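You operate a simulated robot arm through the tools that you are given. There is no shell and no other tool.

You are at the controls of a simulated two-armed robot. One attempt, no reset.

TASK
Show the loose copper electrode sharp at 30x on the grey microscope's screen.
Fine: it stands between the two microscopes; lamp on 2. Set down upright: copper electrode.

Only the result counts: the job must be done as asked and must still hold three seconds after the hand-in. Knocking over, shifting, dropping, spilling or breaking anything else fails it.

THE ROBOT
Two 7-joint arms with fingered hands on one trunk that stands fixed in place. Base frame: the origin is at the foot of the trunk, x ahead of it, y to its left, z up; the work surface is at about z = 780. Readings come in mm, degrees, newtons and seconds.
The left shoulder is at [34, 173, 1355], the right one opposite. With the tool pointing down near the work surface each hand reaches from about 100 to 640 mm from the base axis, measured 20 degrees to its own side. Payload 3.5 kg a hand.
The TCP of each hand is the grasp point between the finger pads, 30 mm short of the fingertips. In the tool frame z runs along the fingers and y along their closing line. The gripper opens to 104 mm. The gripper's body begins 35 mm behind the TCP. The gripper is a hand of 3 fingers: y runs from the thumb to the fingers, the wrist lies at [-15, -104, -178] in the tool frame.
Orientation is told as [roll, pitch, yaw] about the base's x, y, z axes, in that order, counted from this pose: with the fingers straight down and the wrist toward the robot, the tool's x, y and z point along [0, 1, 0], [1, 0, 0] and [0, 0, -1] of the base frame.

THE INTERFACE
- The arms move only by the tool move_arm. It takes "left_moves", "right_moves" or both (then of equal length, played together; a hand with none holds still); each is a list that holds one entry, the list of rows, each a list of 6 numbers: the shift along the base's x, y, z in mm, then the turn, a rotation vector about the base's x, y, z in degrees. In form: [[[tx, ty, tz, wx, wy, wz], ...]]. A call has 1 to 20 rows; each row is the pose to reach, as a shift and turn from the pose commanded when the call began. Rows are played at 5 a second. More than 50 mm and 8.6 degrees between two rows, and nothing of the call is played. A pose out of reach is approached as far as the arm can. The call stops where the force on the tool passes 40 N (or 10 N more than at its start, if that is more) or the arm is blocked; 0.2 s more then pass. In this call time passes only in rows, and 0.2 s behind the last. The reply holds the time, the measured pose of the TCP, the force on the tool along the base axes, the opening and the grip force, in the units named above and with some noise, with the torque about the TCP (base axes, N m) and any sound that the robot's microphone picked up, and new pictures: "views" is both (left out), scene, wrist or none (wrist: the cameras of the hands that moved).
- Cameras (640 x 400 px; columns grow to the right, rows downward): "scene" is now at [99, -51.4, 1531.2]; the picture's right is [-0.59, -0.81, 0.00], its down [-0.44, 0.32, -0.84] and it looks along [0.68, -0.49, -0.55] (base axes); focal length 214 px, centre (320, 200). "left" rides on the left gripper at [-64, -94, -117] in its tool frame; the picture's right is [-0.72, -0.33, 0.61], its down [0.64, -0.65, 0.40] and it looks along [0.27, 0.68, 0.68] (tool axes); focal length 238 px, centre (320, 200). "right" rides on the right gripper at [64, -94, -117] in its tool frame; the picture's right is [-0.72, 0.33, -0.61], its down [-0.64, -0.65, 0.40] and it looks along [-0.27, 0.68, 0.68] (tool axes); focal length 238 px, centre (320, 200). There is no depth. A picture from a camera that has moved, and an enlarged one, comes with that camera's place and axes in the base frame and with its lens.
- raise_lower(by): slides the trunk up (or, below 0, down) by that many mm; the arms and the scene camera ride with it, the base frame stays. It gives what a move gives, with no picture.
- finger_targets(index, middle, thumb_bend, thumb_turn, hand): sets how far each is bent, from 0 (flat) to 1 (curled in); at 0.3 the hand is open as for a grip, at 0.7 the pads meet at the TCP. One left out holds its place. A second passes; each finger stops where it meets its share of the squeeze, and holds until it gets a number again. It is the only way to open and close the hand. It gives what a move gives, with no picture; readings hold the bend of each and the force on the fingers (four entries, about 0 where the hand has none), thumb and palm. thumb_turn goes from beside the hand (0) to across from the fingers (1), as for a grip.
- aim_head(pan, tilt): turns the head with the scene camera to pan (to the left, within 86 degrees either way) and tilt (down, from -29 to 69), counted from straight ahead of the robot. It gives what a move gives, and a new picture of the scene camera.
- inspect(camera, box): a new picture of the part [left, top, right, bottom] of that camera's present view, enlarged. The clock stands still meanwhile.
- finish_job(): hands the job in; it is judged then, once.

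Nothing tells you positions but the pictures and the camera data. Unless the task says otherwise, let go and move clear before handing in.

The tools are called as name(argument=value, ...) on one line, values as JSON. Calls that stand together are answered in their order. move_arm: Moves the arms, as the interface text tells. Its arguments: {"type":"object","properties":{"left_moves":{"type":"array","items":{"type":"array","items":{"type":"array","items":{"type":"number"}}}},"right_moves":{"type":"array","items":{"type":"array","items":{"type":"array","items":{"type":"number"}}}},"views":{"type":"string","enum":["both","scene","wrist","none"]}},"required":[]} The other tools are called the same way: raise_lower (by) slides the trunk up or down; finger_targets (index, middle, thumb_bend, thumb_turn, hand) moves the fingers one by one; aim_head (pan, tilt) turns the head that bears the scene camera; inspect (camera, box) takes an enlarged picture of a part of a camera's view; finish_job () hands the job in.

At the start:

```text
time: 0.0
left_eef_pos: [410.9, -5.8, 1447.8]
left_tool_rot: [0.0, 0.0, -0.1]
left_ft_force: [0.6, -0.3, 0.4]
left_wrist_torque: [-0.01, 0.03, 0.0]
left_width: 103.7
left_grip_force: 0.1
left_shape: jaw
left_bend: [0.3, 0.3, 0.3, 0.98]
left_finger forces: [0.0, 0.0, 0.1, 0.1, 0.0, 0.0]
right_eef_pos: [247.4, -357.5, 1470.6]
right_tool_rot: [-0.2, -0.1, 0.1]
right_ft_force: [0.6, -0.1, 0.3]
right_wrist_torque: [0.0, 0.0, 0.0]
right_width: 104.0
right_grip_force: 0.0
right_shape: jaw
right_bend: [0.3, 0.3, 0.3, 0.98]
right_finger forces: [0.0, 0.0, 0.0, 0.0, 0.0, 0.1]
trunk travel left (down, up): [-450.0, 304.0]
head pan, tilt: [-36.0, 33.0]
```

scene: 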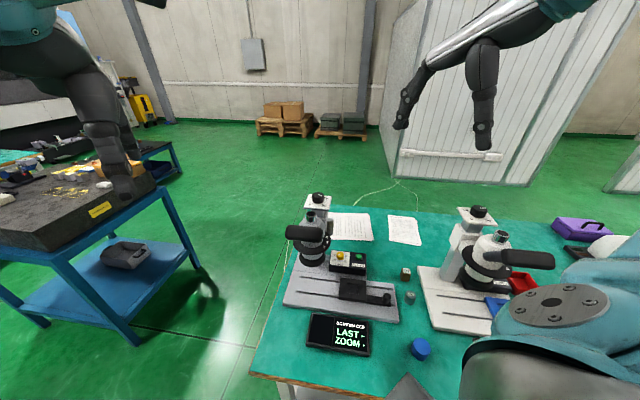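
right: 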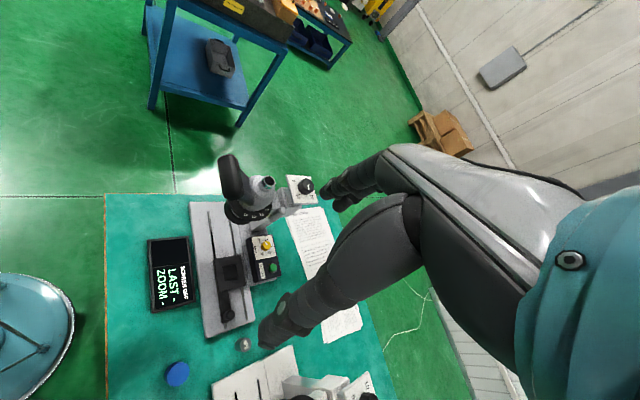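
left: 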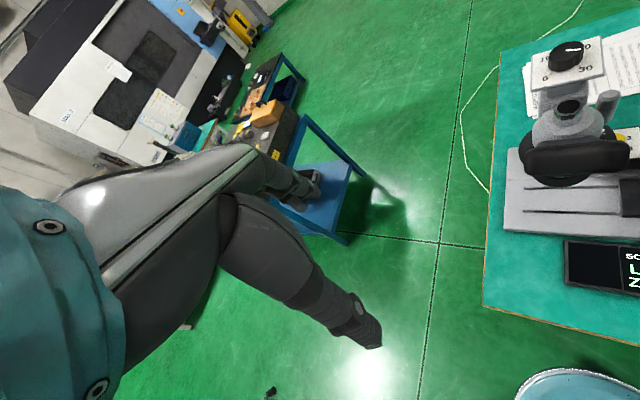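

I see a teal bench with a grey microscope (left in the picture) and a white one (right), a screen in front reading "SCREEN OFF / LAST / ZOOM", and small parts between the microscopes. I will look closer before moving anything.

inspect(camera="scene", box=[270, 180, 430, 280])

inspect(camera="scene", box=[290, 260, 450, 360])

inspect(camera="scene", box=[400, 195, 560, 295])

inspect(camera="right", box=[140, 140, 380, 290])

inspect(camera="left", box=[480, 20, 640, 120])

```text
4.00 times, centred on (350, 230) of scene
camera zoom: at [99.0, -51.4, 1531.2], right [-0.59, -0.81, 0.0], down [-0.44, 0.32, -0.84], along [0.68, -0.49, -0.55], focal length 858 px, centre (200, 80)
```

zoom: 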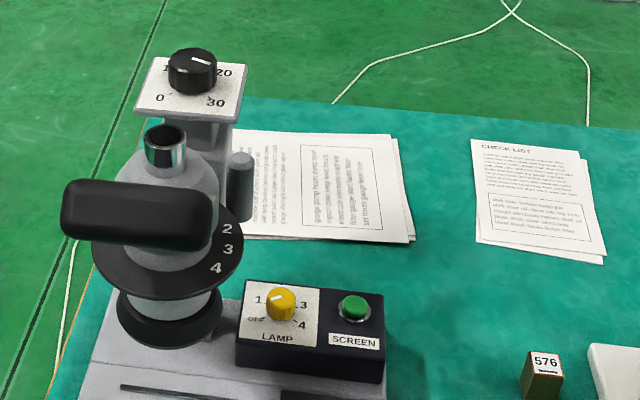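

```text
4.00 times, centred on (370, 310) of scene
camera zoom: at [99.0, -51.4, 1531.2], right [-0.59, -0.81, 0.0], down [-0.44, 0.32, -0.84], along [0.68, -0.49, -0.55], focal length 858 px, centre (120, -240)
```

zoom: 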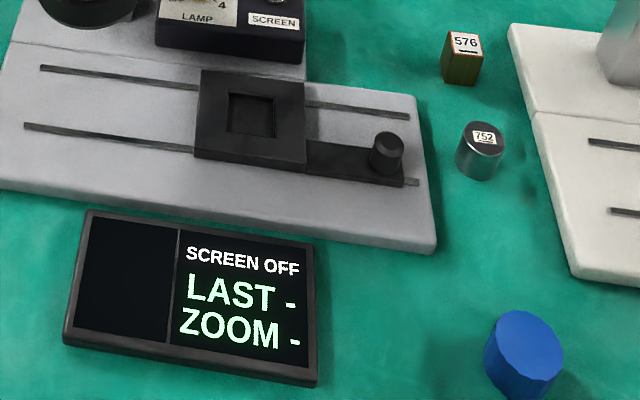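

```text
4.00 times, centred on (480, 245) of scene
camera zoom: at [99.0, -51.4, 1531.2], right [-0.59, -0.81, 0.0], down [-0.44, 0.32, -0.84], along [0.68, -0.49, -0.55], focal length 858 px, centre (-320, 20)
```

zoom: 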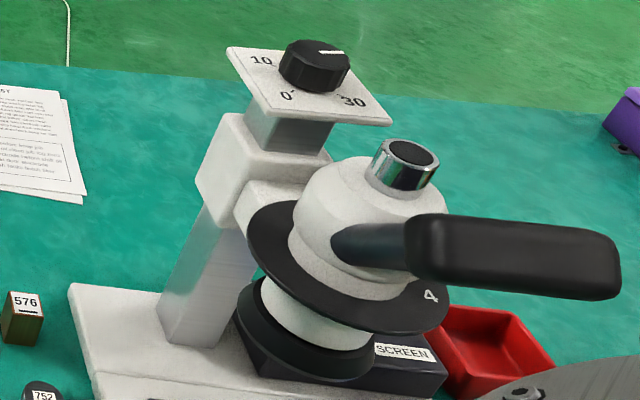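

```text
2.67 times, centred on (260, 215) of right
camera zoom: at [154.2, -295.8, 1585.4], right [0.33, -0.72, 0.61], down [-0.65, -0.64, -0.4], along [0.68, -0.27, -0.68], focal length 636 px, centre (480, 160)
```

zoom: 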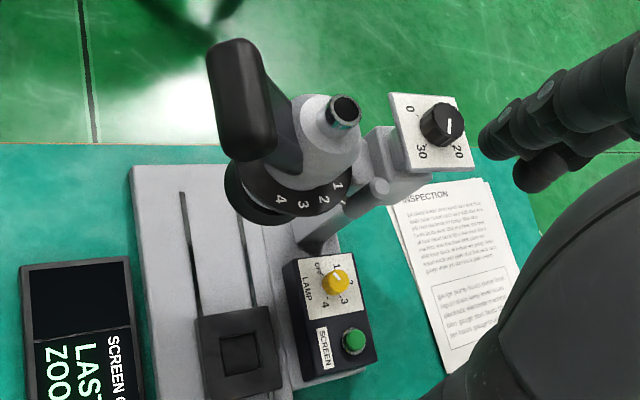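

```text
4.00 times, centred on (560, 70) of left
camera zoom: at [315.4, -69.7, 1564.6], right [-0.33, -0.72, -0.61], down [-0.65, 0.64, -0.4], along [0.68, 0.27, -0.68], focal length 953 px, centre (-640, 720)
```

zoom: 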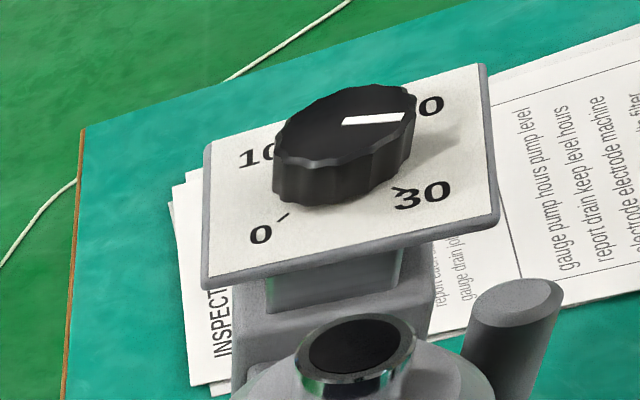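

The grey microscope faces the robot diagonally, with a lamp knob, a green SCREEN button, a sliding black stage and a top dial. The copper block "576" and the steel cylinder "752" stand between the two microscopes. I turn the head to centre the bench for a better view.

aim_head(pan=-50, tilt=42)

```text
time: 0.8
left_eef_pos: [409.3, -5.5, 1447.8]
left_tool_rot: [0.0, 0.0, 0.0]
left_ft_force: [0.2, -0.1, -0.1]
left_wrist_torque: [0.02, -0.03, -0.02]
left_width: 103.5
left_grip_force: 0.0
left_shape: jaw
left_bend: [0.3, 0.3, 0.3, 0.98]
left_finger forces: [0.1, 0.0, 0.0, 0.0, 0.0, 0.0]
right_eef_pos: [249.5, -358.8, 1467.9]
right_tool_rot: [-0.1, -0.1, 0.1]
right_ft_force: [-0.3, 0.7, -0.5]
right_wrist_torque: [-0.03, -0.01, -0.03]
right_width: 103.5
right_grip_force: 0.1
right_shape: jaw
right_bend: [0.3, 0.3, 0.3, 0.98]
right_finger forces: [0.0, 0.1, 0.0, 0.0, 0.0, 0.1]
trunk travel left (down, up): [-450.0, 304.0]
head pan, tilt: [-50.0, 42.0]
camera scene: at [80.8, -63.0, 1517.7], right [-0.77, -0.64, 0.0], down [-0.43, 0.51, -0.74], along [0.48, -0.57, -0.67], focal length 214 px, centre (320, 200)
```

scene: 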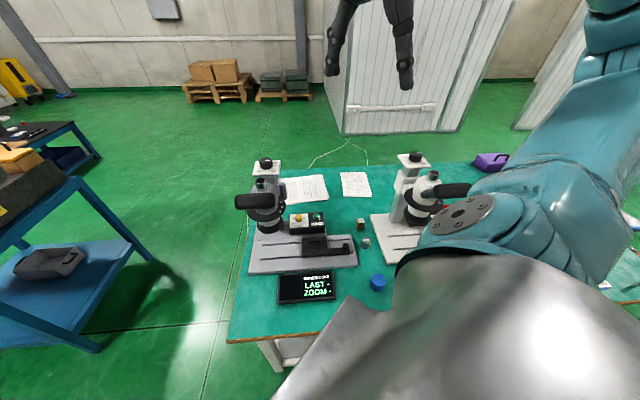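

The bench is now centred but the right upper arm covers part of it. I enlarge the microscope, the electrode and the papers.

inspect(camera="scene", box=[228, 150, 308, 200])

inspect(camera="scene", box=[240, 200, 400, 300])

inspect(camera="scene", box=[340, 205, 388, 255])

inspect(camera="scene", box=[280, 165, 376, 225])

```text
8.00 times, centred on (268, 175) of scene
camera zoom: at [80.8, -63.0, 1517.7], right [-0.77, -0.64, 0.0], down [-0.43, 0.51, -0.74], along [0.48, -0.57, -0.67], focal length 1716 px, centre (736, 400)
```

zoom: 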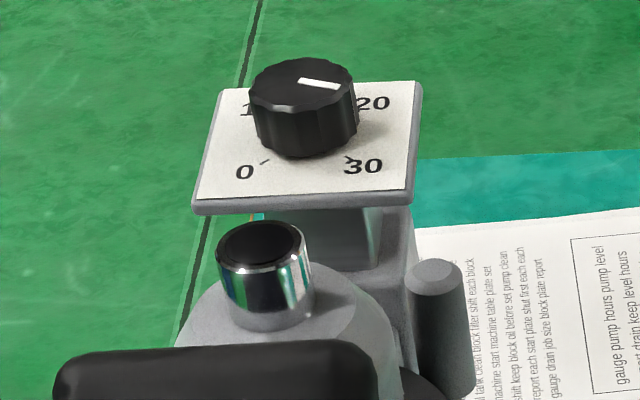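

```text
4.00 times, centred on (320, 250) of scene
camera zoom: at [80.8, -63.0, 1517.7], right [-0.77, -0.64, 0.0], down [-0.43, 0.51, -0.74], along [0.48, -0.57, -0.67], focal length 858 px, centre (320, 0)
```

zoom: 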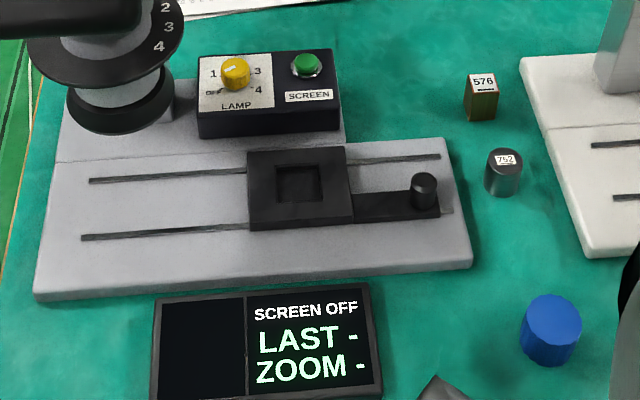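

```text
8.00 times, centred on (364, 230) of scene
camera zoom: at [80.8, -63.0, 1517.7], right [-0.77, -0.64, 0.0], down [-0.43, 0.51, -0.74], along [0.48, -0.57, -0.67], focal length 1716 px, centre (-32, -40)
```

zoom: 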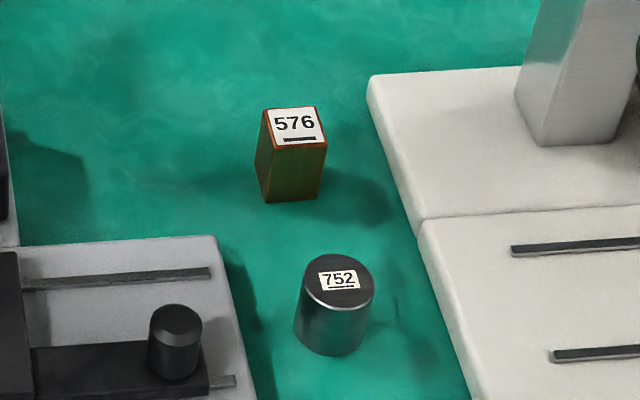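

```text
6.67 times, centred on (328, 195) of scene
camera zoom: at [80.8, -63.0, 1517.7], right [-0.77, -0.64, 0.0], down [-0.43, 0.51, -0.74], along [0.48, -0.57, -0.67], focal length 1430 px, centre (267, 233)
```

zoom: 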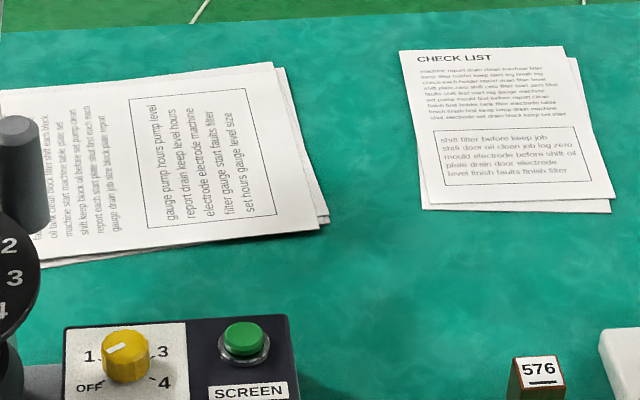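

I place the grey microscope's optical axis near (531, -334), its top dial near (623, -425, 1125), the lamp knob near (558, -487, 846), the button near (509, -549, 845) and electrode 576 near (350, -665). I bring the right wrist camera round for a closer look at the head and controls, staying well clear.

move_arm(right_moves=[[[17, -11, -34, 0, 0, 6.4], [34, -23, -67, 0, 0, 12.8], [51, -34, -101, 0, 0, 19.2], [68, -46, -134, 0, 0, 25.6], [85, -57, -168, 0, 0, 32], [102, -69, -202, 0, 0, 38.4], [119, -80, -235, 0, 0, 44.8], [136, -92, -269, 0, 0, 51.2], [153, -103, -302, 0, 0, 57.6], [170, -115, -336, 0, 0, 64]]], views="both")

```text
time: 3.0
left_eef_pos: [411.1, -5.7, 1446.8]
left_tool_rot: [0.0, 0.0, -0.1]
left_ft_force: [0.4, -0.3, 0.7]
left_wrist_torque: [-0.02, 0.02, -0.03]
left_width: 103.6
left_grip_force: 0.1
left_shape: jaw
left_bend: [0.3, 0.3, 0.3, 0.98]
left_finger forces: [0.1, 0.1, 0.0, 0.0, 0.0, 0.0]
right_eef_pos: [283.9, -244.2, 1286.9]
right_tool_rot: [0.0, 0.1, 61.9]
right_ft_force: [-0.2, 1.0, -0.1]
right_wrist_torque: [-0.02, 0.01, 0.03]
right_width: 103.7
right_grip_force: 0.0
right_shape: jaw
right_bend: [0.3, 0.3, 0.3, 0.98]
right_finger forces: [0.0, 0.0, 0.0, 0.0, 0.0, 0.0]
right hand out of reach, approached as far as the arm can: row 4, 5, 6, 7, 8, 9, 10
trunk travel left (down, up): [-450.0, 304.0]
head pan, tilt: [-50.0, 42.0]
camera scene: at [81.3, -62.6, 1517.6], right [-0.77, -0.64, 0.0], down [-0.43, 0.51, -0.74], along [0.48, -0.57, -0.67], focal length 214 px, centre (320, 200)
camera right: at [183.4, -298.1, 1403.5], right [0.79, -0.05, 0.61], down [0.26, -0.88, -0.4], along [0.56, 0.48, -0.68], focal length 238 px, centre (320, 200)
```

scene: 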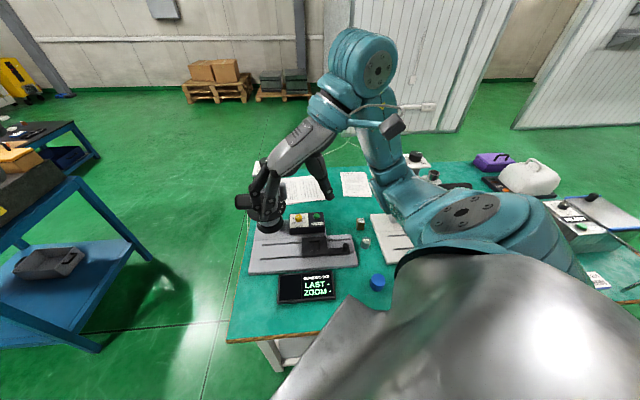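
right: 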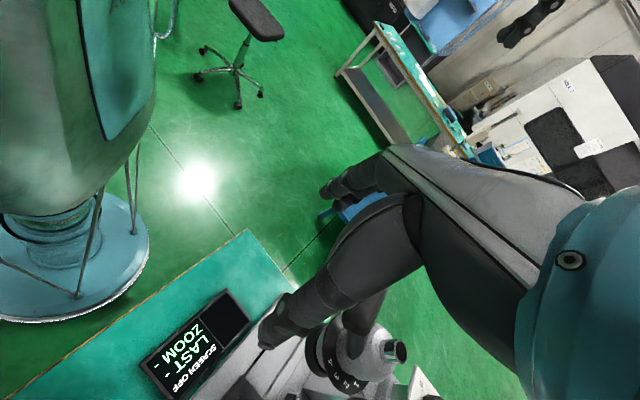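

The arm could not follow that turn: the hand stopped at about (284, -244, 1287), yawed 62 degrees, with nothing touched. I turn back a little to learn which reference pose the next call uses.

move_arm(right_moves=[[[0, 0, 0, 0, 0, -8]]], views="none")

```text
time: 3.4
left_eef_pos: [409.4, -5.4, 1448.5]
left_tool_rot: [-0.1, 0.0, 0.1]
left_ft_force: [0.2, 0.6, 0.4]
left_wrist_torque: [-0.02, 0.02, -0.02]
left_width: 103.8
left_grip_force: 0.0
left_shape: jaw
left_bend: [0.3, 0.3, 0.3, 0.98]
left_finger forces: [0.0, 0.0, 0.1, 0.1, 0.1, 0.1]
right_eef_pos: [285.2, -244.5, 1288.5]
right_tool_rot: [-0.2, -0.1, 56.1]
right_ft_force: [0.5, -0.4, -1.0]
right_wrist_torque: [0.04, 0.0, 0.01]
right_width: 103.9
right_grip_force: 0.1
right_shape: jaw
right_bend: [0.3, 0.3, 0.3, 0.98]
right_finger forces: [0.1, 0.0, 0.1, 0.0, 0.1, 0.0]
trunk travel left (down, up): [-450.0, 304.0]
head pan, tilt: [-50.0, 42.0]
```

The reference is the reached pose, so I can work relative to it. I turn the right hand back to about -45 degrees yaw (pointing at the bench) while lifting and drawing it back.

move_arm(right_moves=[[[-5, -5, 10, 0, 0, -7], [-10, -10, 20, 0, 0, -14], [-15, -15, 30, 0, 0, -21], [-20, -20, 40, 0, 0, -28], [-25, -25, 50, 0, 0, -35], [-30, -30, 60, 0, 0, -42], [-35, -35, 70, 0, 0, -49], [-35, -40, 80, 0, 0, -56], [-35, -45, 90, 0, 0, -63], [-35, -50, 100, 0, 0, -70], [-35, -60, 110, 0, 0, -77], [-35, -70, 120, 0, 0, -84], [-35, -80, 120, 0, 0, -91], [-35, -86, 120, 0, 0, -101]]], views="none")

```text
refused: row 14 steps farther than a row can; nothing moved
```

I keep each step within the limit and repeat the same retreat.

move_arm(right_moves=[[[-5, -5, 10, 0, 0, -7], [-10, -10, 20, 0, 0, -14], [-15, -15, 30, 0, 0, -21], [-20, -20, 40, 0, 0, -28], [-25, -25, 50, 0, 0, -35], [-30, -30, 60, 0, 0, -42], [-35, -35, 70, 0, 0, -49], [-35, -40, 80, 0, 0, -56], [-35, -45, 90, 0, 0, -63], [-35, -50, 100, 0, 0, -70], [-35, -60, 110, 0, 0, -77], [-35, -70, 120, 0, 0, -84], [-35, -80, 120, 0, 0, -91], [-35, -86, 120, 0, 0, -98]]], views="both")

```text
time: 6.4
left_eef_pos: [410.8, -5.0, 1448.1]
left_tool_rot: [0.1, 0.0, 0.1]
left_ft_force: [0.6, 0.4, 0.4]
left_wrist_torque: [0.04, -0.02, 0.0]
left_width: 103.6
left_grip_force: 0.1
left_shape: jaw
left_bend: [0.3, 0.3, 0.3, 0.98]
left_finger forces: [0.0, 0.1, 0.0, 0.0, 0.0, 0.1]
right_eef_pos: [266.5, -321.3, 1408.0]
right_tool_rot: [0.1, 0.1, -41.9]
right_ft_force: [0.3, -0.4, 0.0]
right_wrist_torque: [0.0, 0.02, 0.01]
right_width: 104.2
right_grip_force: 0.1
right_shape: jaw
right_bend: [0.3, 0.3, 0.3, 0.98]
right_finger forces: [0.1, 0.0, 0.0, 0.0, 0.0, 0.0]
right hand out of reach, approached as far as the arm can: row 4, 5, 6, 7, 14
trunk travel left (down, up): [-450.0, 304.0]
head pan, tilt: [-50.0, 42.0]
camera scene: at [81.3, -62.4, 1517.6], right [-0.77, -0.64, 0.0], down [-0.43, 0.51, -0.74], along [0.48, -0.57, -0.67], focal length 214 px, centre (320, 200)
camera right: at [239.7, -212.3, 1525.9], right [-0.24, -0.75, 0.61], down [-0.91, -0.04, -0.4], along [0.33, -0.66, -0.68], focal length 238 px, centre (320, 200)
```

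scene: 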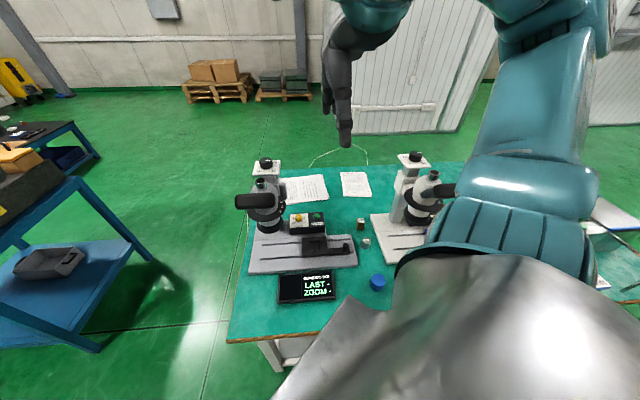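
right: 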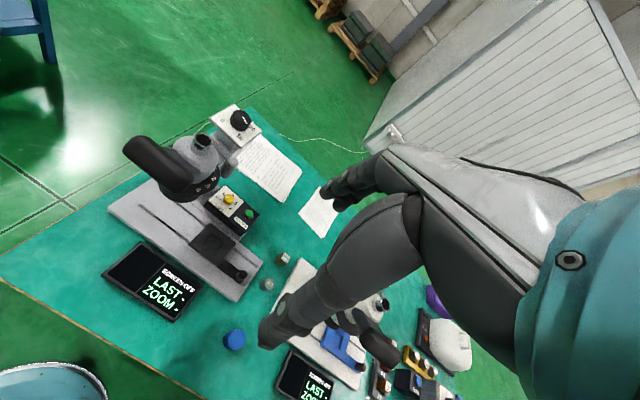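

The hand is clear again at (266, -321, 1408) and the wrist camera sees the whole bench. I enlarge the controls from here.

inspect(camera="right", box=[180, 95, 276, 155])

inspect(camera="right", box=[120, 130, 216, 190])

inspect(camera="right", box=[190, 180, 286, 240])

inspect(camera="right", box=[170, 210, 298, 290])

inspect(camera="right", box=[300, 280, 500, 400])

```text
6.67 times, centred on (228, 125) of right
camera zoom: at [239.7, -212.3, 1525.9], right [-0.24, -0.75, 0.61], down [-0.91, -0.04, -0.4], along [0.33, -0.66, -0.68], focal length 1589 px, centre (933, 700)
```

zoom: 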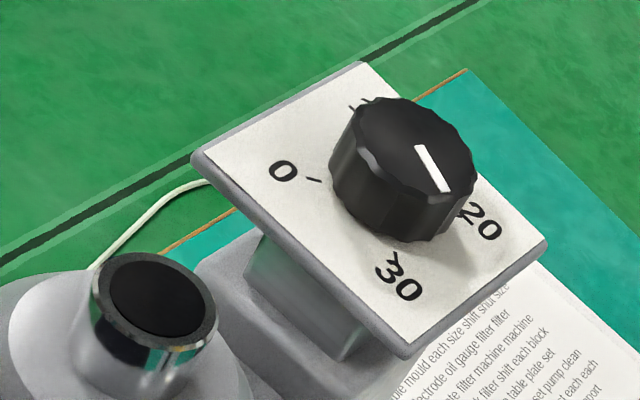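

```text
6.67 times, centred on (168, 160) of right
camera zoom: at [239.7, -212.3, 1525.9], right [-0.24, -0.75, 0.61], down [-0.91, -0.04, -0.4], along [0.33, -0.66, -0.68], focal length 1589 px, centre (1333, 467)
```

zoom: 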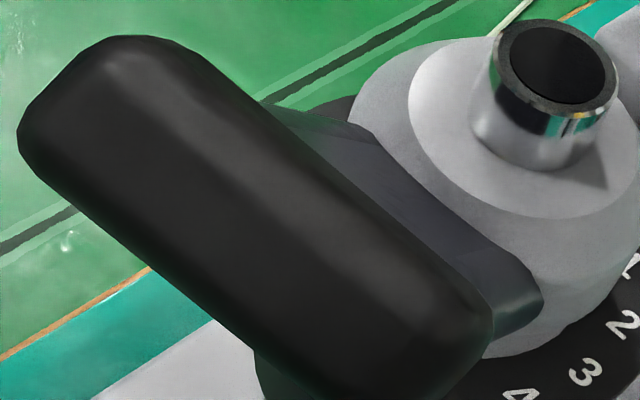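

```text
6.67 times, centred on (238, 210) of right
camera zoom: at [239.7, -212.3, 1525.9], right [-0.24, -0.75, 0.61], down [-0.91, -0.04, -0.4], along [0.33, -0.66, -0.68], focal length 1589 px, centre (867, 133)
```

zoom: 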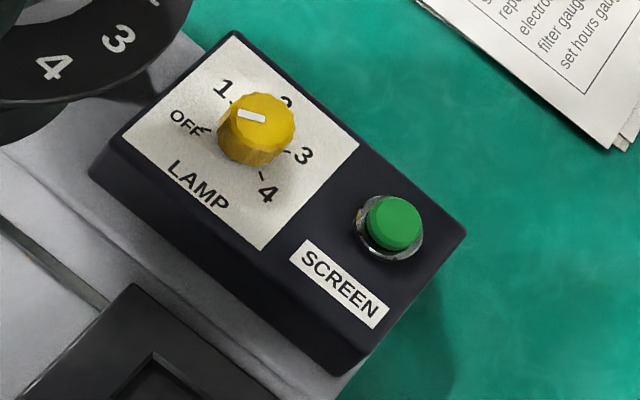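

```text
5.00 times, centred on (234, 250) of right
camera zoom: at [239.7, -212.3, 1525.9], right [-0.24, -0.75, 0.61], down [-0.91, -0.04, -0.4], along [0.33, -0.66, -0.68], focal length 1192 px, centre (750, -50)
```

zoom: 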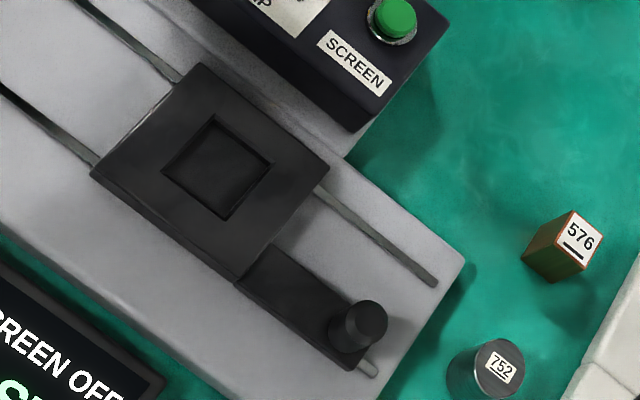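

```text
3.20 times, centred on (400, 340) of right
camera zoom: at [239.7, -212.3, 1525.9], right [-0.24, -0.75, 0.61], down [-0.91, -0.04, -0.4], along [0.33, -0.66, -0.68], focal length 763 px, centre (64, -248)
```

zoom: 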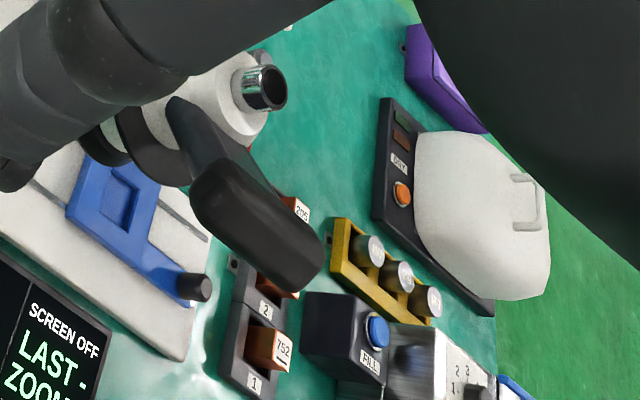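

The lamp knob mark points at OFF, so 2 lies 120 degrees clockwise. The dial reads about 27, and the copper block 576 stands clear of the steel 752. I check the handle and the numbered disc more closely, on both microscopes.

inspect(camera="scene", box=[228, 185, 308, 235])

inspect(camera="scene", box=[380, 150, 460, 200])

inspect(camera="right", box=[170, 150, 250, 200])

inspect(camera="right", box=[110, 230, 206, 330])

inspect(camera="right", box=[250, 240, 314, 280])

```text
8.00 times, centred on (268, 210) of scene
camera zoom: at [81.3, -62.4, 1517.6], right [-0.77, -0.64, 0.0], down [-0.43, 0.51, -0.74], along [0.48, -0.57, -0.67], focal length 1716 px, centre (736, 120)
```

zoom: 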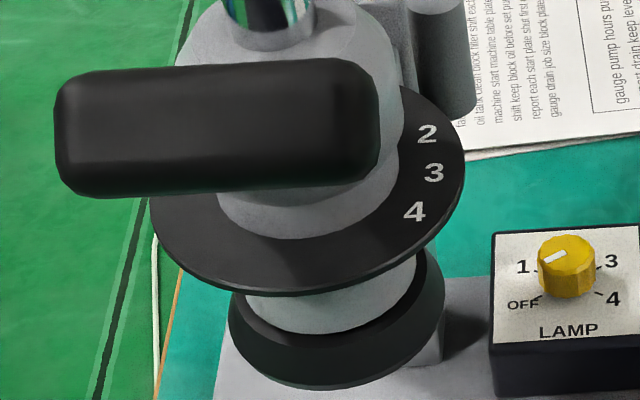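

```text
8.00 times, centred on (420, 175) of scene
camera zoom: at [81.3, -62.4, 1517.6], right [-0.77, -0.64, 0.0], down [-0.43, 0.51, -0.74], along [0.48, -0.57, -0.67], focal length 1716 px, centre (-480, 400)
```

zoom: 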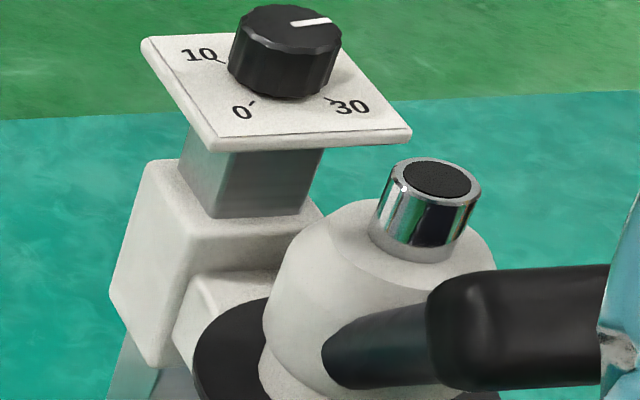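

```text
8.00 times, centred on (210, 175) of right
camera zoom: at [239.7, -212.3, 1525.9], right [-0.24, -0.75, 0.61], down [-0.91, -0.04, -0.4], along [0.33, -0.66, -0.68], focal length 1907 px, centre (1200, 400)
```

zoom: 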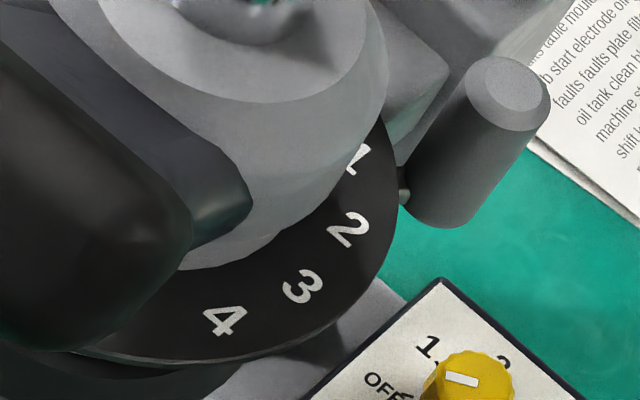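

```text
4.00 times, centred on (158, 280) of right
camera zoom: at [239.7, -212.3, 1525.9], right [-0.24, -0.75, 0.61], down [-0.91, -0.04, -0.4], along [0.33, -0.66, -0.68], focal length 953 px, centre (968, -120)
```

zoom: 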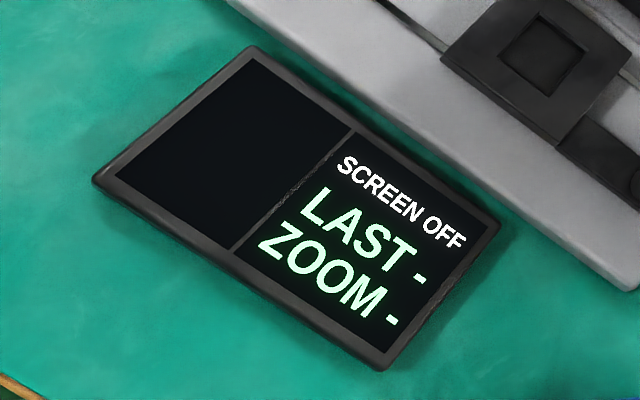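

```text
10.00 times, centred on (282, 260) of right
camera zoom: at [239.7, -212.3, 1525.9], right [-0.24, -0.75, 0.61], down [-0.91, -0.04, -0.4], along [0.33, -0.66, -0.68], focal length 2384 px, centre (700, -400)
```

zoom: 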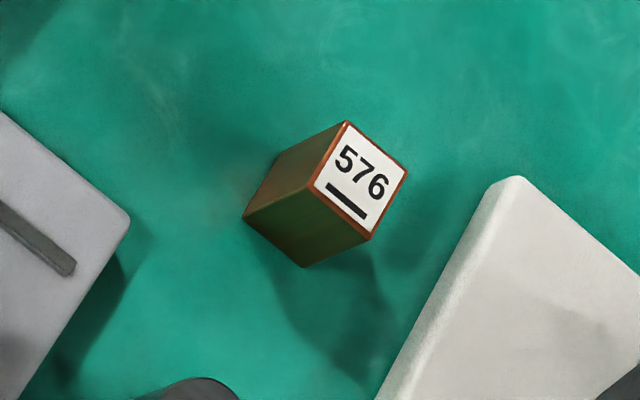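

Both handles need a view from lower down to understand them, and the trunk should come down for reach anyway. The hands are over free space (right hand about 100 mm in front of the plate edge and high), so I lower the trunk 200 mm.

raise_lower(by=-200)

aim_head(pan=-42, tilt=30)

```text
time: 8.5
left_eef_pos: [409.0, -5.7, 1248.3]
left_tool_rot: [0.0, -0.1, 0.1]
left_ft_force: [0.2, -0.1, 0.1]
left_wrist_torque: [0.01, 0.02, 0.0]
left_width: 103.6
left_grip_force: 0.0
left_shape: jaw
left_bend: [0.3, 0.3, 0.3, 0.98]
left_finger forces: [0.1, 0.0, 0.1, 0.0, 0.0, 0.0]
right_eef_pos: [317.4, -321.6, 1175.7]
right_tool_rot: [-5.0, 5.5, -42.0]
right_ft_force: [-0.4, 0.4, -0.3]
right_wrist_torque: [0.01, -0.01, -0.01]
right_width: 104.0
right_grip_force: 0.1
right_shape: jaw
right_bend: [0.3, 0.3, 0.3, 0.98]
right_finger forces: [0.0, 0.0, 0.0, 0.1, 0.1, 0.0]
trunk travel left (down, up): [-250.0, 504.0]
head pan, tilt: [-50.0, 42.0]
```

```text
time: 9.3
left_eef_pos: [409.8, -5.8, 1247.9]
left_tool_rot: [0.0, -0.1, 0.1]
left_ft_force: [-0.1, 0.9, 0.2]
left_wrist_torque: [-0.02, 0.01, 0.0]
left_width: 103.7
left_grip_force: 0.2
left_shape: jaw
left_bend: [0.3, 0.3, 0.3, 0.98]
left_finger forces: [0.1, 0.1, 0.0, 0.1, 0.0, 0.1]
right_eef_pos: [318.1, -321.5, 1175.1]
right_tool_rot: [-5.0, 5.6, -42.0]
right_ft_force: [0.3, -1.2, 0.1]
right_wrist_torque: [-0.02, -0.01, 0.02]
right_width: 103.9
right_grip_force: 0.0
right_shape: jaw
right_bend: [0.3, 0.3, 0.3, 0.98]
right_finger forces: [0.0, 0.0, 0.0, 0.1, 0.0, 0.1]
trunk travel left (down, up): [-250.0, 504.0]
head pan, tilt: [-42.0, 30.0]
camera scene: at [155.3, -59.6, 1333.3], right [-0.67, -0.74, 0.0], down [-0.37, 0.34, -0.87], along [0.64, -0.58, -0.5], focal length 214 px, centre (320, 200)
```

scene: 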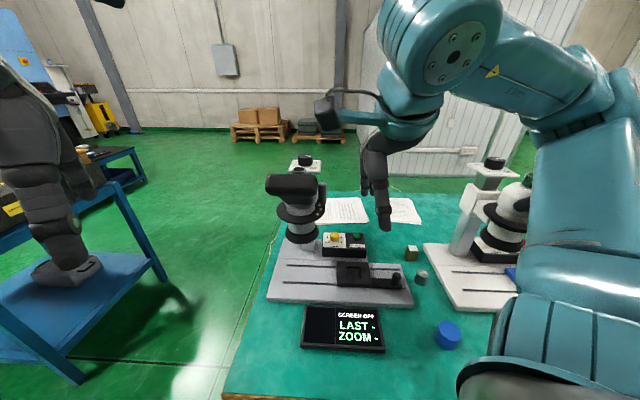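

Lowering worked; the view is now flatter. The right hand ended at (318, -322, 1175), slightly tilted and clear of everything. I enlarge the microscope from here.

inspect(camera="scene", box=[255, 150, 351, 210])

inspect(camera="scene", box=[260, 190, 356, 250])

inspect(camera="scene", box=[450, 150, 546, 210])

inspect(camera="right", box=[0, 0, 640, 400])

inspect(camera="scene", box=[320, 230, 448, 310])

```text
6.67 times, centred on (303, 180) of scene
camera zoom: at [155.3, -59.6, 1333.3], right [-0.67, -0.74, 0.0], down [-0.37, 0.34, -0.87], along [0.64, -0.58, -0.5], focal length 1430 px, centre (433, 333)
```

zoom: 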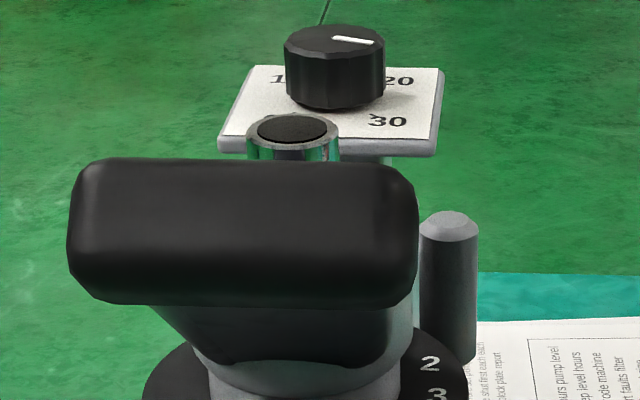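

```text
6.67 times, centred on (308, 220) of scene
camera zoom: at [155.3, -59.6, 1333.3], right [-0.67, -0.74, 0.0], down [-0.37, 0.34, -0.87], along [0.64, -0.58, -0.5], focal length 1430 px, centre (400, 67)
```

zoom: 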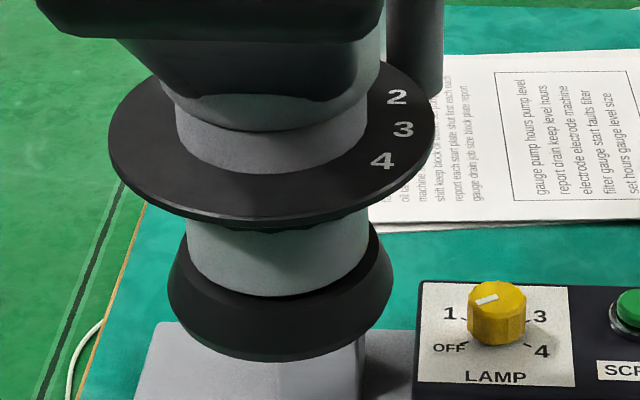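

```text
6.67 times, centred on (498, 180) of scene
camera zoom: at [155.3, -59.6, 1333.3], right [-0.67, -0.74, 0.0], down [-0.37, 0.34, -0.87], along [0.64, -0.58, -0.5], focal length 1430 px, centre (-867, 333)
```

zoom: 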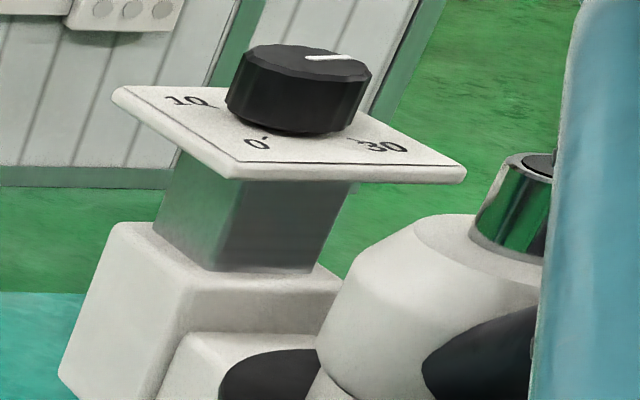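

```text
1.00 times, centred on (320, 200) of right (not enlarged: the box is as wide or as high as the picture)
camera zoom: at [305.3, -212.0, 1293.8], right [-0.16, -0.75, 0.64], down [-0.96, -0.04, -0.28], along [0.24, -0.66, -0.71], focal length 238 px, centre (320, 200)
```

zoom: 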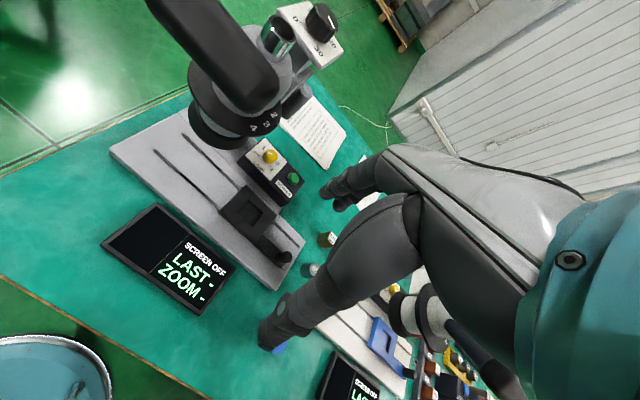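

```text
5.00 times, centred on (384, 270) of scene
camera zoom: at [155.3, -59.6, 1333.3], right [-0.67, -0.74, 0.0], down [-0.37, 0.34, -0.87], along [0.64, -0.58, -0.5], focal length 1072 px, centre (0, -150)
```

zoom: 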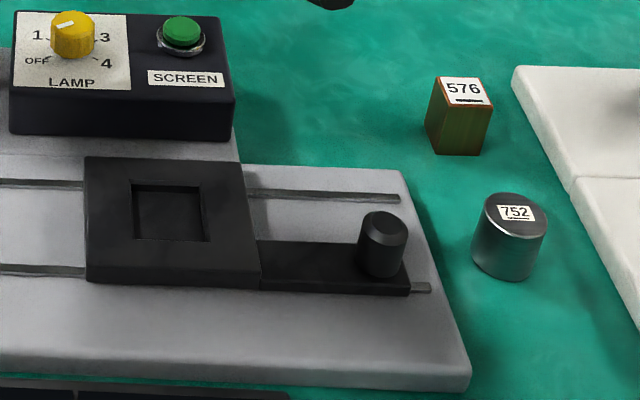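

The black bar is a fixed viewing hood on a neck, not a lever. There is a vertical grey post by the right side of the head, next to the numbered disc, and I want to see how it is attached.

inspect(camera="right", box=[240, 70, 336, 130])

inspect(camera="scene", box=[300, 175, 340, 200])

inspect(camera="right", box=[250, 0, 346, 60])

inspect(camera="right", box=[370, 270, 466, 330])

```text
6.67 times, centred on (288, 100) of right
camera zoom: at [305.3, -212.0, 1293.8], right [-0.16, -0.75, 0.64], down [-0.96, -0.04, -0.28], along [0.24, -0.66, -0.71], focal length 1589 px, centre (533, 867)
```

zoom: 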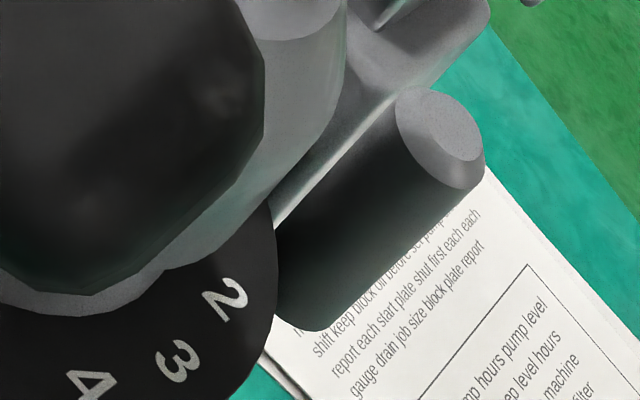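

```text
16.00 times, centred on (320, 188) of scene
camera zoom: at [155.3, -59.6, 1333.3], right [-0.67, -0.74, 0.0], down [-0.37, 0.34, -0.87], along [0.64, -0.58, -0.5], focal length 3432 px, centre (320, 400)
```

zoom: 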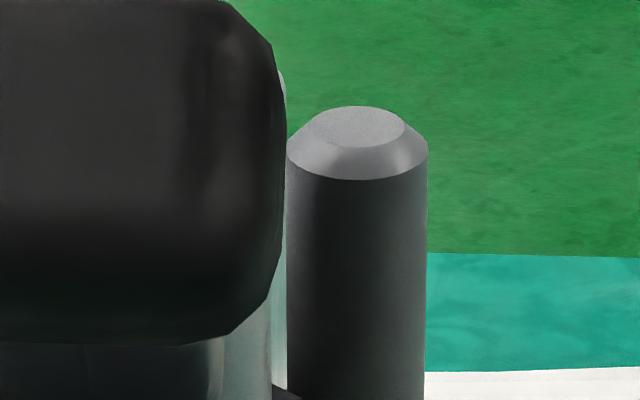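

```text
6.67 times, centred on (298, 30) of right
camera zoom: at [305.3, -212.0, 1293.8], right [-0.16, -0.75, 0.64], down [-0.96, -0.04, -0.28], along [0.24, -0.66, -0.71], focal length 1589 px, centre (467, 1333)
```

zoom: 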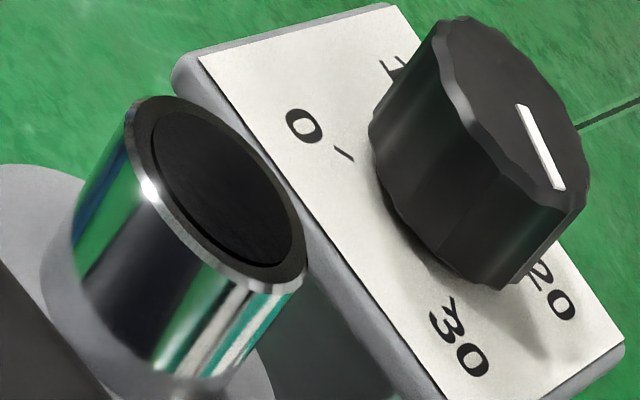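

```text
6.67 times, centred on (418, 300) of right
camera zoom: at [305.3, -212.0, 1293.8], right [-0.16, -0.75, 0.64], down [-0.96, -0.04, -0.28], along [0.24, -0.66, -0.71], focal length 1589 px, centre (-333, -467)
```

zoom: 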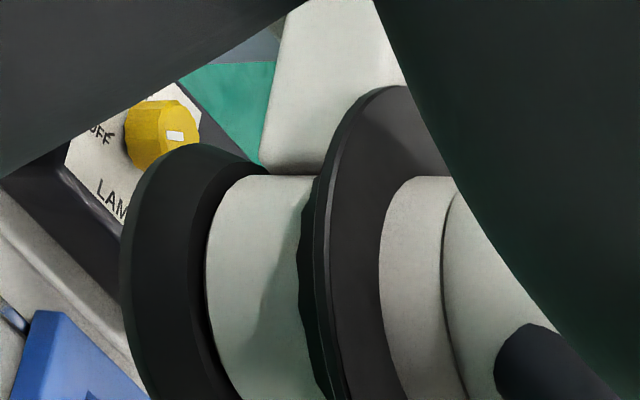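

The black hood is fixed; the grey post sits on the numbered disc. I place the top of electrode 576 at about (354.5, -669, 820), 40 mm tall, 30 mm square and aligned with the bench at about -45 degrees. I level the right hand and bring it above the electrode at z ≈ 960.

move_arm(right_moves=[[[0, -10, 0, 0, -2, -1], [0, -30, 0, 0, -4, -2], [2, -60, -10, 0, -6, -3], [5, -100, -30, 0, -7.5, -3], [10, -145, -60, 0, -7.5, -3], [15, -190, -90, 0, -7.5, -3], [20, -230, -120, 0, -7.5, -3], [26, -270, -150, 0, -7.5, -3], [31, -310, -180, 0, -7.5, -3], [36, -347, -215, 0, -7.5, -3]]], views="both")

```text
refused: row 5 steps farther than a row can; nothing moved
```

One step was too long; I spread the same path over shorter steps.

move_arm(right_moves=[[[0, -10, 0, 0, -2, -1], [0, -30, 0, 0, -4, -2], [2, -60, -10, 0, -6, -3], [5, -95, -30, 0, -7.5, -3], [9, -131, -53, 0, -7.5, -3], [13, -167, -76, 0, -7.5, -3], [17, -203, -99, 0, -7.5, -3], [21, -239, -122, 0, -7.5, -3], [25, -275, -145, 0, -7.5, -3], [31, -311, -180, 0, -7.5, -3], [36, -347, -215, 0, -7.5, -3]]], views="both")

```text
refused: row 10 steps farther than a row can; nothing moved
```

move_arm(right_moves=[[[0, -10, 0, 0, -2, -1], [0, -30, 0, 0, -4, -2], [2, -60, -10, 0, -6, -3], [5, -95, -30, 0, -7.5, -3], [9, -131, -53, 0, -7.5, -3], [13, -167, -76, 0, -7.5, -3], [17, -203, -99, 0, -7.5, -3], [21, -239, -122, 0, -7.5, -3], [25, -275, -145, 0, -7.5, -3], [30, -306, -170, 0, -7.5, -3], [34, -330, -195, 0, -7.5, -3], [36, -347, -215, 0, -7.5, -3]]], views="both")

```text
time: 11.9
left_eef_pos: [409.8, -3.4, 1248.4]
left_tool_rot: [-0.1, 0.1, 0.1]
left_ft_force: [-0.3, 0.9, -0.4]
left_wrist_torque: [0.03, 0.02, 0.01]
left_width: 103.6
left_grip_force: 0.0
left_shape: jaw
left_bend: [0.3, 0.3, 0.3, 0.98]
left_finger forces: [0.0, 0.1, 0.0, 0.1, 0.0, 0.0]
right_eef_pos: [353.9, -667.1, 961.2]
right_tool_rot: [-0.1, -0.1, -44.8]
right_ft_force: [-0.8, -0.9, -0.3]
right_wrist_torque: [-0.05, 0.01, -0.01]
right_width: 104.0
right_grip_force: 0.0
right_shape: jaw
right_bend: [0.3, 0.3, 0.3, 0.98]
right_finger forces: [0.0, 0.1, 0.0, 0.0, 0.0, 0.0]
right hand out of reach, approached as far as the arm can: row 1, 2, 3, 4, 5
trunk travel left (down, up): [-250.0, 504.0]
head pan, tilt: [-42.0, 30.0]
camera scene: at [155.3, -56.9, 1333.6], right [-0.67, -0.74, 0.0], down [-0.37, 0.33, -0.87], along [0.64, -0.58, -0.5], focal length 214 px, centre (320, 200)
camera right: at [330.9, -556.6, 1077.7], right [-0.28, -0.74, 0.61], down [-0.91, 0.01, -0.41], along [0.3, -0.67, -0.68], focal length 238 px, centre (320, 200)
```

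scene: 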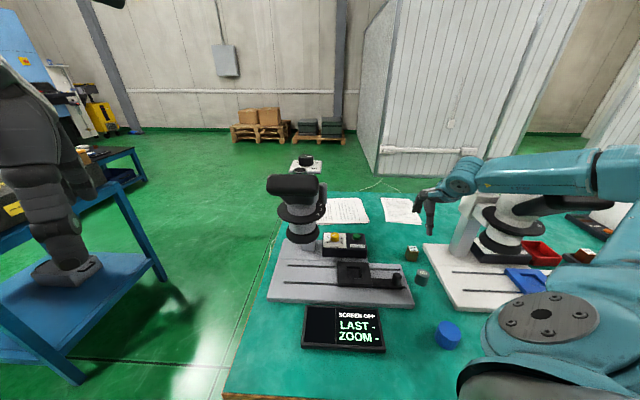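
right: 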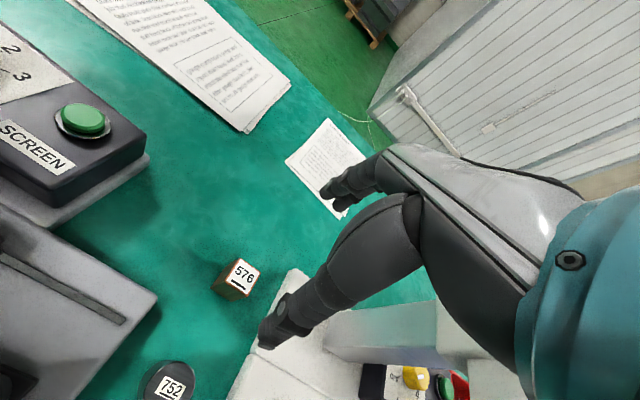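

The hand is above the electrode at (354, -667, 961). The forearm now hides the white microscope's dial, so I check that clearance and re-measure the electrode from this close view.

inspect(camera="scene", box=[400, 130, 560, 230])

inspect(camera="right", box=[180, 230, 308, 310])

inspect(camera="scene", box=[390, 230, 454, 270])

```text
4.00 times, centred on (480, 180) of scene
camera zoom: at [155.3, -56.9, 1333.6], right [-0.67, -0.74, 0.0], down [-0.37, 0.33, -0.87], along [0.64, -0.58, -0.5], focal length 858 px, centre (-320, 280)
```

zoom: 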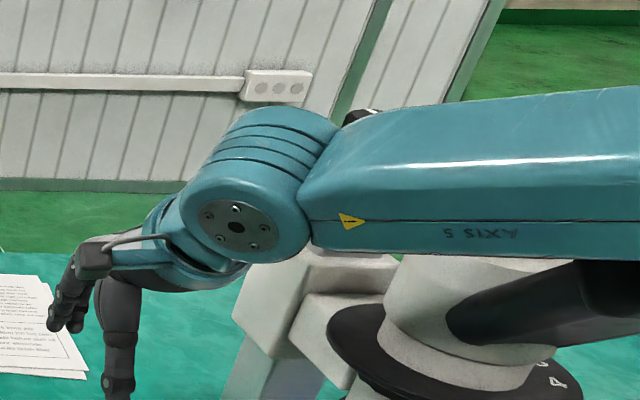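

```text
5.00 times, centred on (244, 270) of right
camera zoom: at [330.9, -556.6, 1077.7], right [-0.28, -0.74, 0.61], down [-0.91, 0.01, -0.41], along [0.3, -0.67, -0.68], focal length 1192 px, centre (700, -150)
```

zoom: 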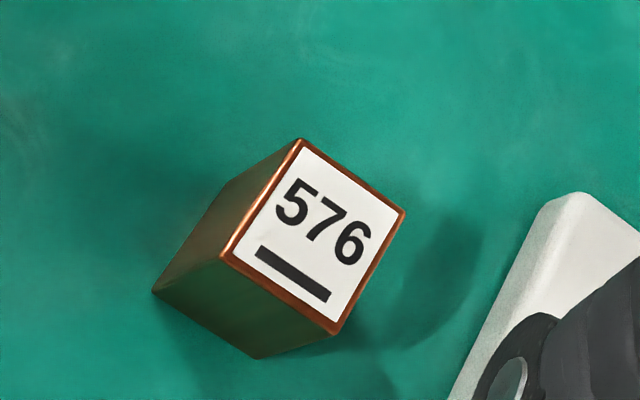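

```text
10.00 times, centred on (422, 250) of scene
camera zoom: at [155.3, -56.9, 1333.6], right [-0.67, -0.74, 0.0], down [-0.37, 0.33, -0.87], along [0.64, -0.58, -0.5], focal length 2145 px, centre (-700, -300)
```

zoom: 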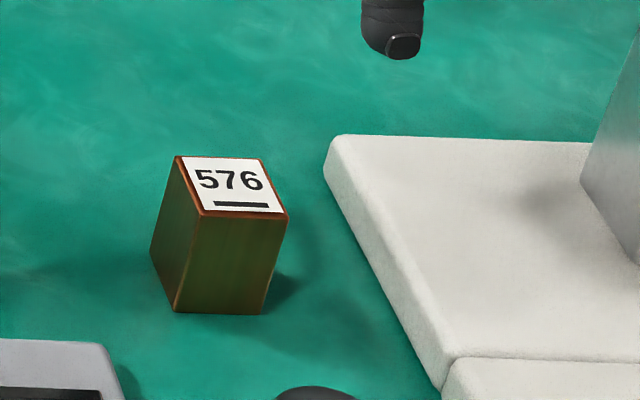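

The forearm runs at about l ≈ -250 in bench coordinates, left of and above the white head, so it is clear. The close view puts the electrode at (353.4, -666.8), square to yaw -45, right under the hand. I narrow the fingers before going down.

finger_targets(hand="right", index=0.45, middle=0.45, thumb_bend=0.45)

```text
time: 12.9
left_eef_pos: [408.7, -5.7, 1247.4]
left_tool_rot: [-0.1, 0.1, 0.0]
left_ft_force: [-0.2, 0.4, -0.3]
left_wrist_torque: [-0.01, -0.03, -0.01]
left_width: 103.6
left_grip_force: 0.0
left_shape: jaw
left_bend: [0.3, 0.3, 0.3, 0.98]
left_finger forces: [0.1, 0.0, 0.0, 0.0, 0.0, 0.1]
right_eef_pos: [352.4, -667.4, 961.6]
right_tool_rot: [0.0, -0.1, -44.8]
right_ft_force: [0.5, 0.3, -0.2]
right_wrist_torque: [-0.01, -0.02, -0.01]
right_width: 65.6
right_grip_force: 0.2
right_shape: fingers
right_bend: [0.45, 0.45, 0.45, 0.98]
right_finger forces: [0.0, 0.0, 0.1, 0.1, 0.0, 0.1]
trunk travel left (down, up): [-250.0, 504.0]
head pan, tilt: [-42.0, 30.0]
```

Opening is 66 mm. I descend in two stages, first to about z = 870, and check.

move_arm(right_moves=[[[0, 0, -30, 0, 0, 0], [0, 0, -60, 0, 0, 0], [0, 0, -91, 0, 0, 0]]], views="both")

```text
time: 13.7
left_eef_pos: [409.4, 8.5, 1247.2]
left_tool_rot: [-0.7, 0.0, 0.1]
left_ft_force: [-0.3, 0.0, 0.4]
left_wrist_torque: [0.0, 0.02, 0.03]
left_width: 103.6
left_grip_force: 0.1
left_shape: jaw
left_bend: [0.3, 0.3, 0.3, 0.98]
left_finger forces: [0.1, 0.0, 0.0, 0.1, 0.1, 0.0]
right_eef_pos: [351.1, -660.7, 880.0]
right_tool_rot: [-0.4, -0.6, -44.9]
right_ft_force: [-0.5, -0.1, 0.4]
right_wrist_torque: [-0.01, -0.04, -0.02]
right_width: 65.5
right_grip_force: 0.0
right_shape: fingers
right_bend: [0.45, 0.45, 0.45, 0.98]
right_finger forces: [0.0, 0.1, 0.0, 0.1, 0.0, 0.0]
trunk travel left (down, up): [-250.0, 504.0]
head pan, tilt: [-42.0, 30.0]
camera scene: at [155.2, -44.1, 1334.4], right [-0.67, -0.74, 0.01], down [-0.37, 0.32, -0.87], along [0.64, -0.59, -0.49], focal length 214 px, centre (320, 200)
camera right: at [330.1, -548.6, 995.5], right [-0.28, -0.73, 0.62], down [-0.91, 0.0, -0.41], along [0.3, -0.68, -0.67], focal length 238 px, centre (320, 200)
```

scene: 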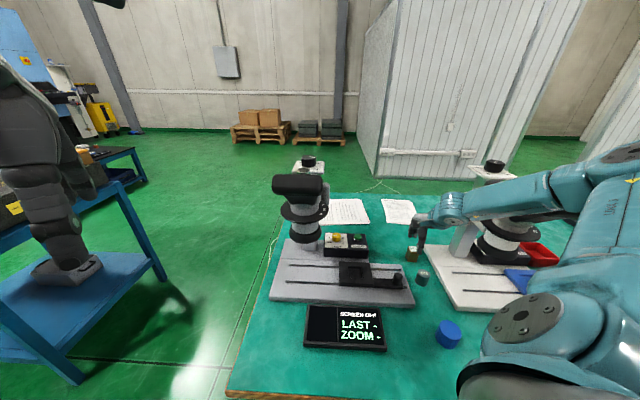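
right: 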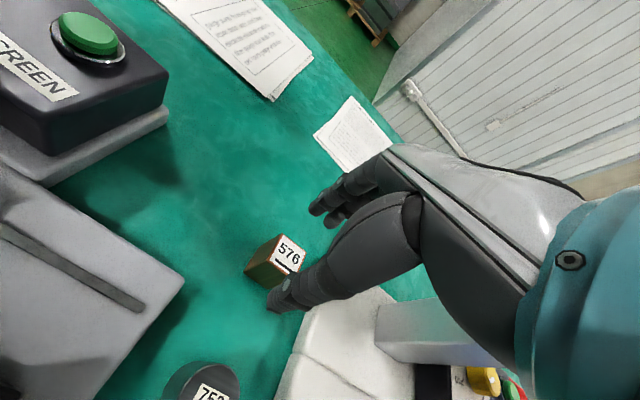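

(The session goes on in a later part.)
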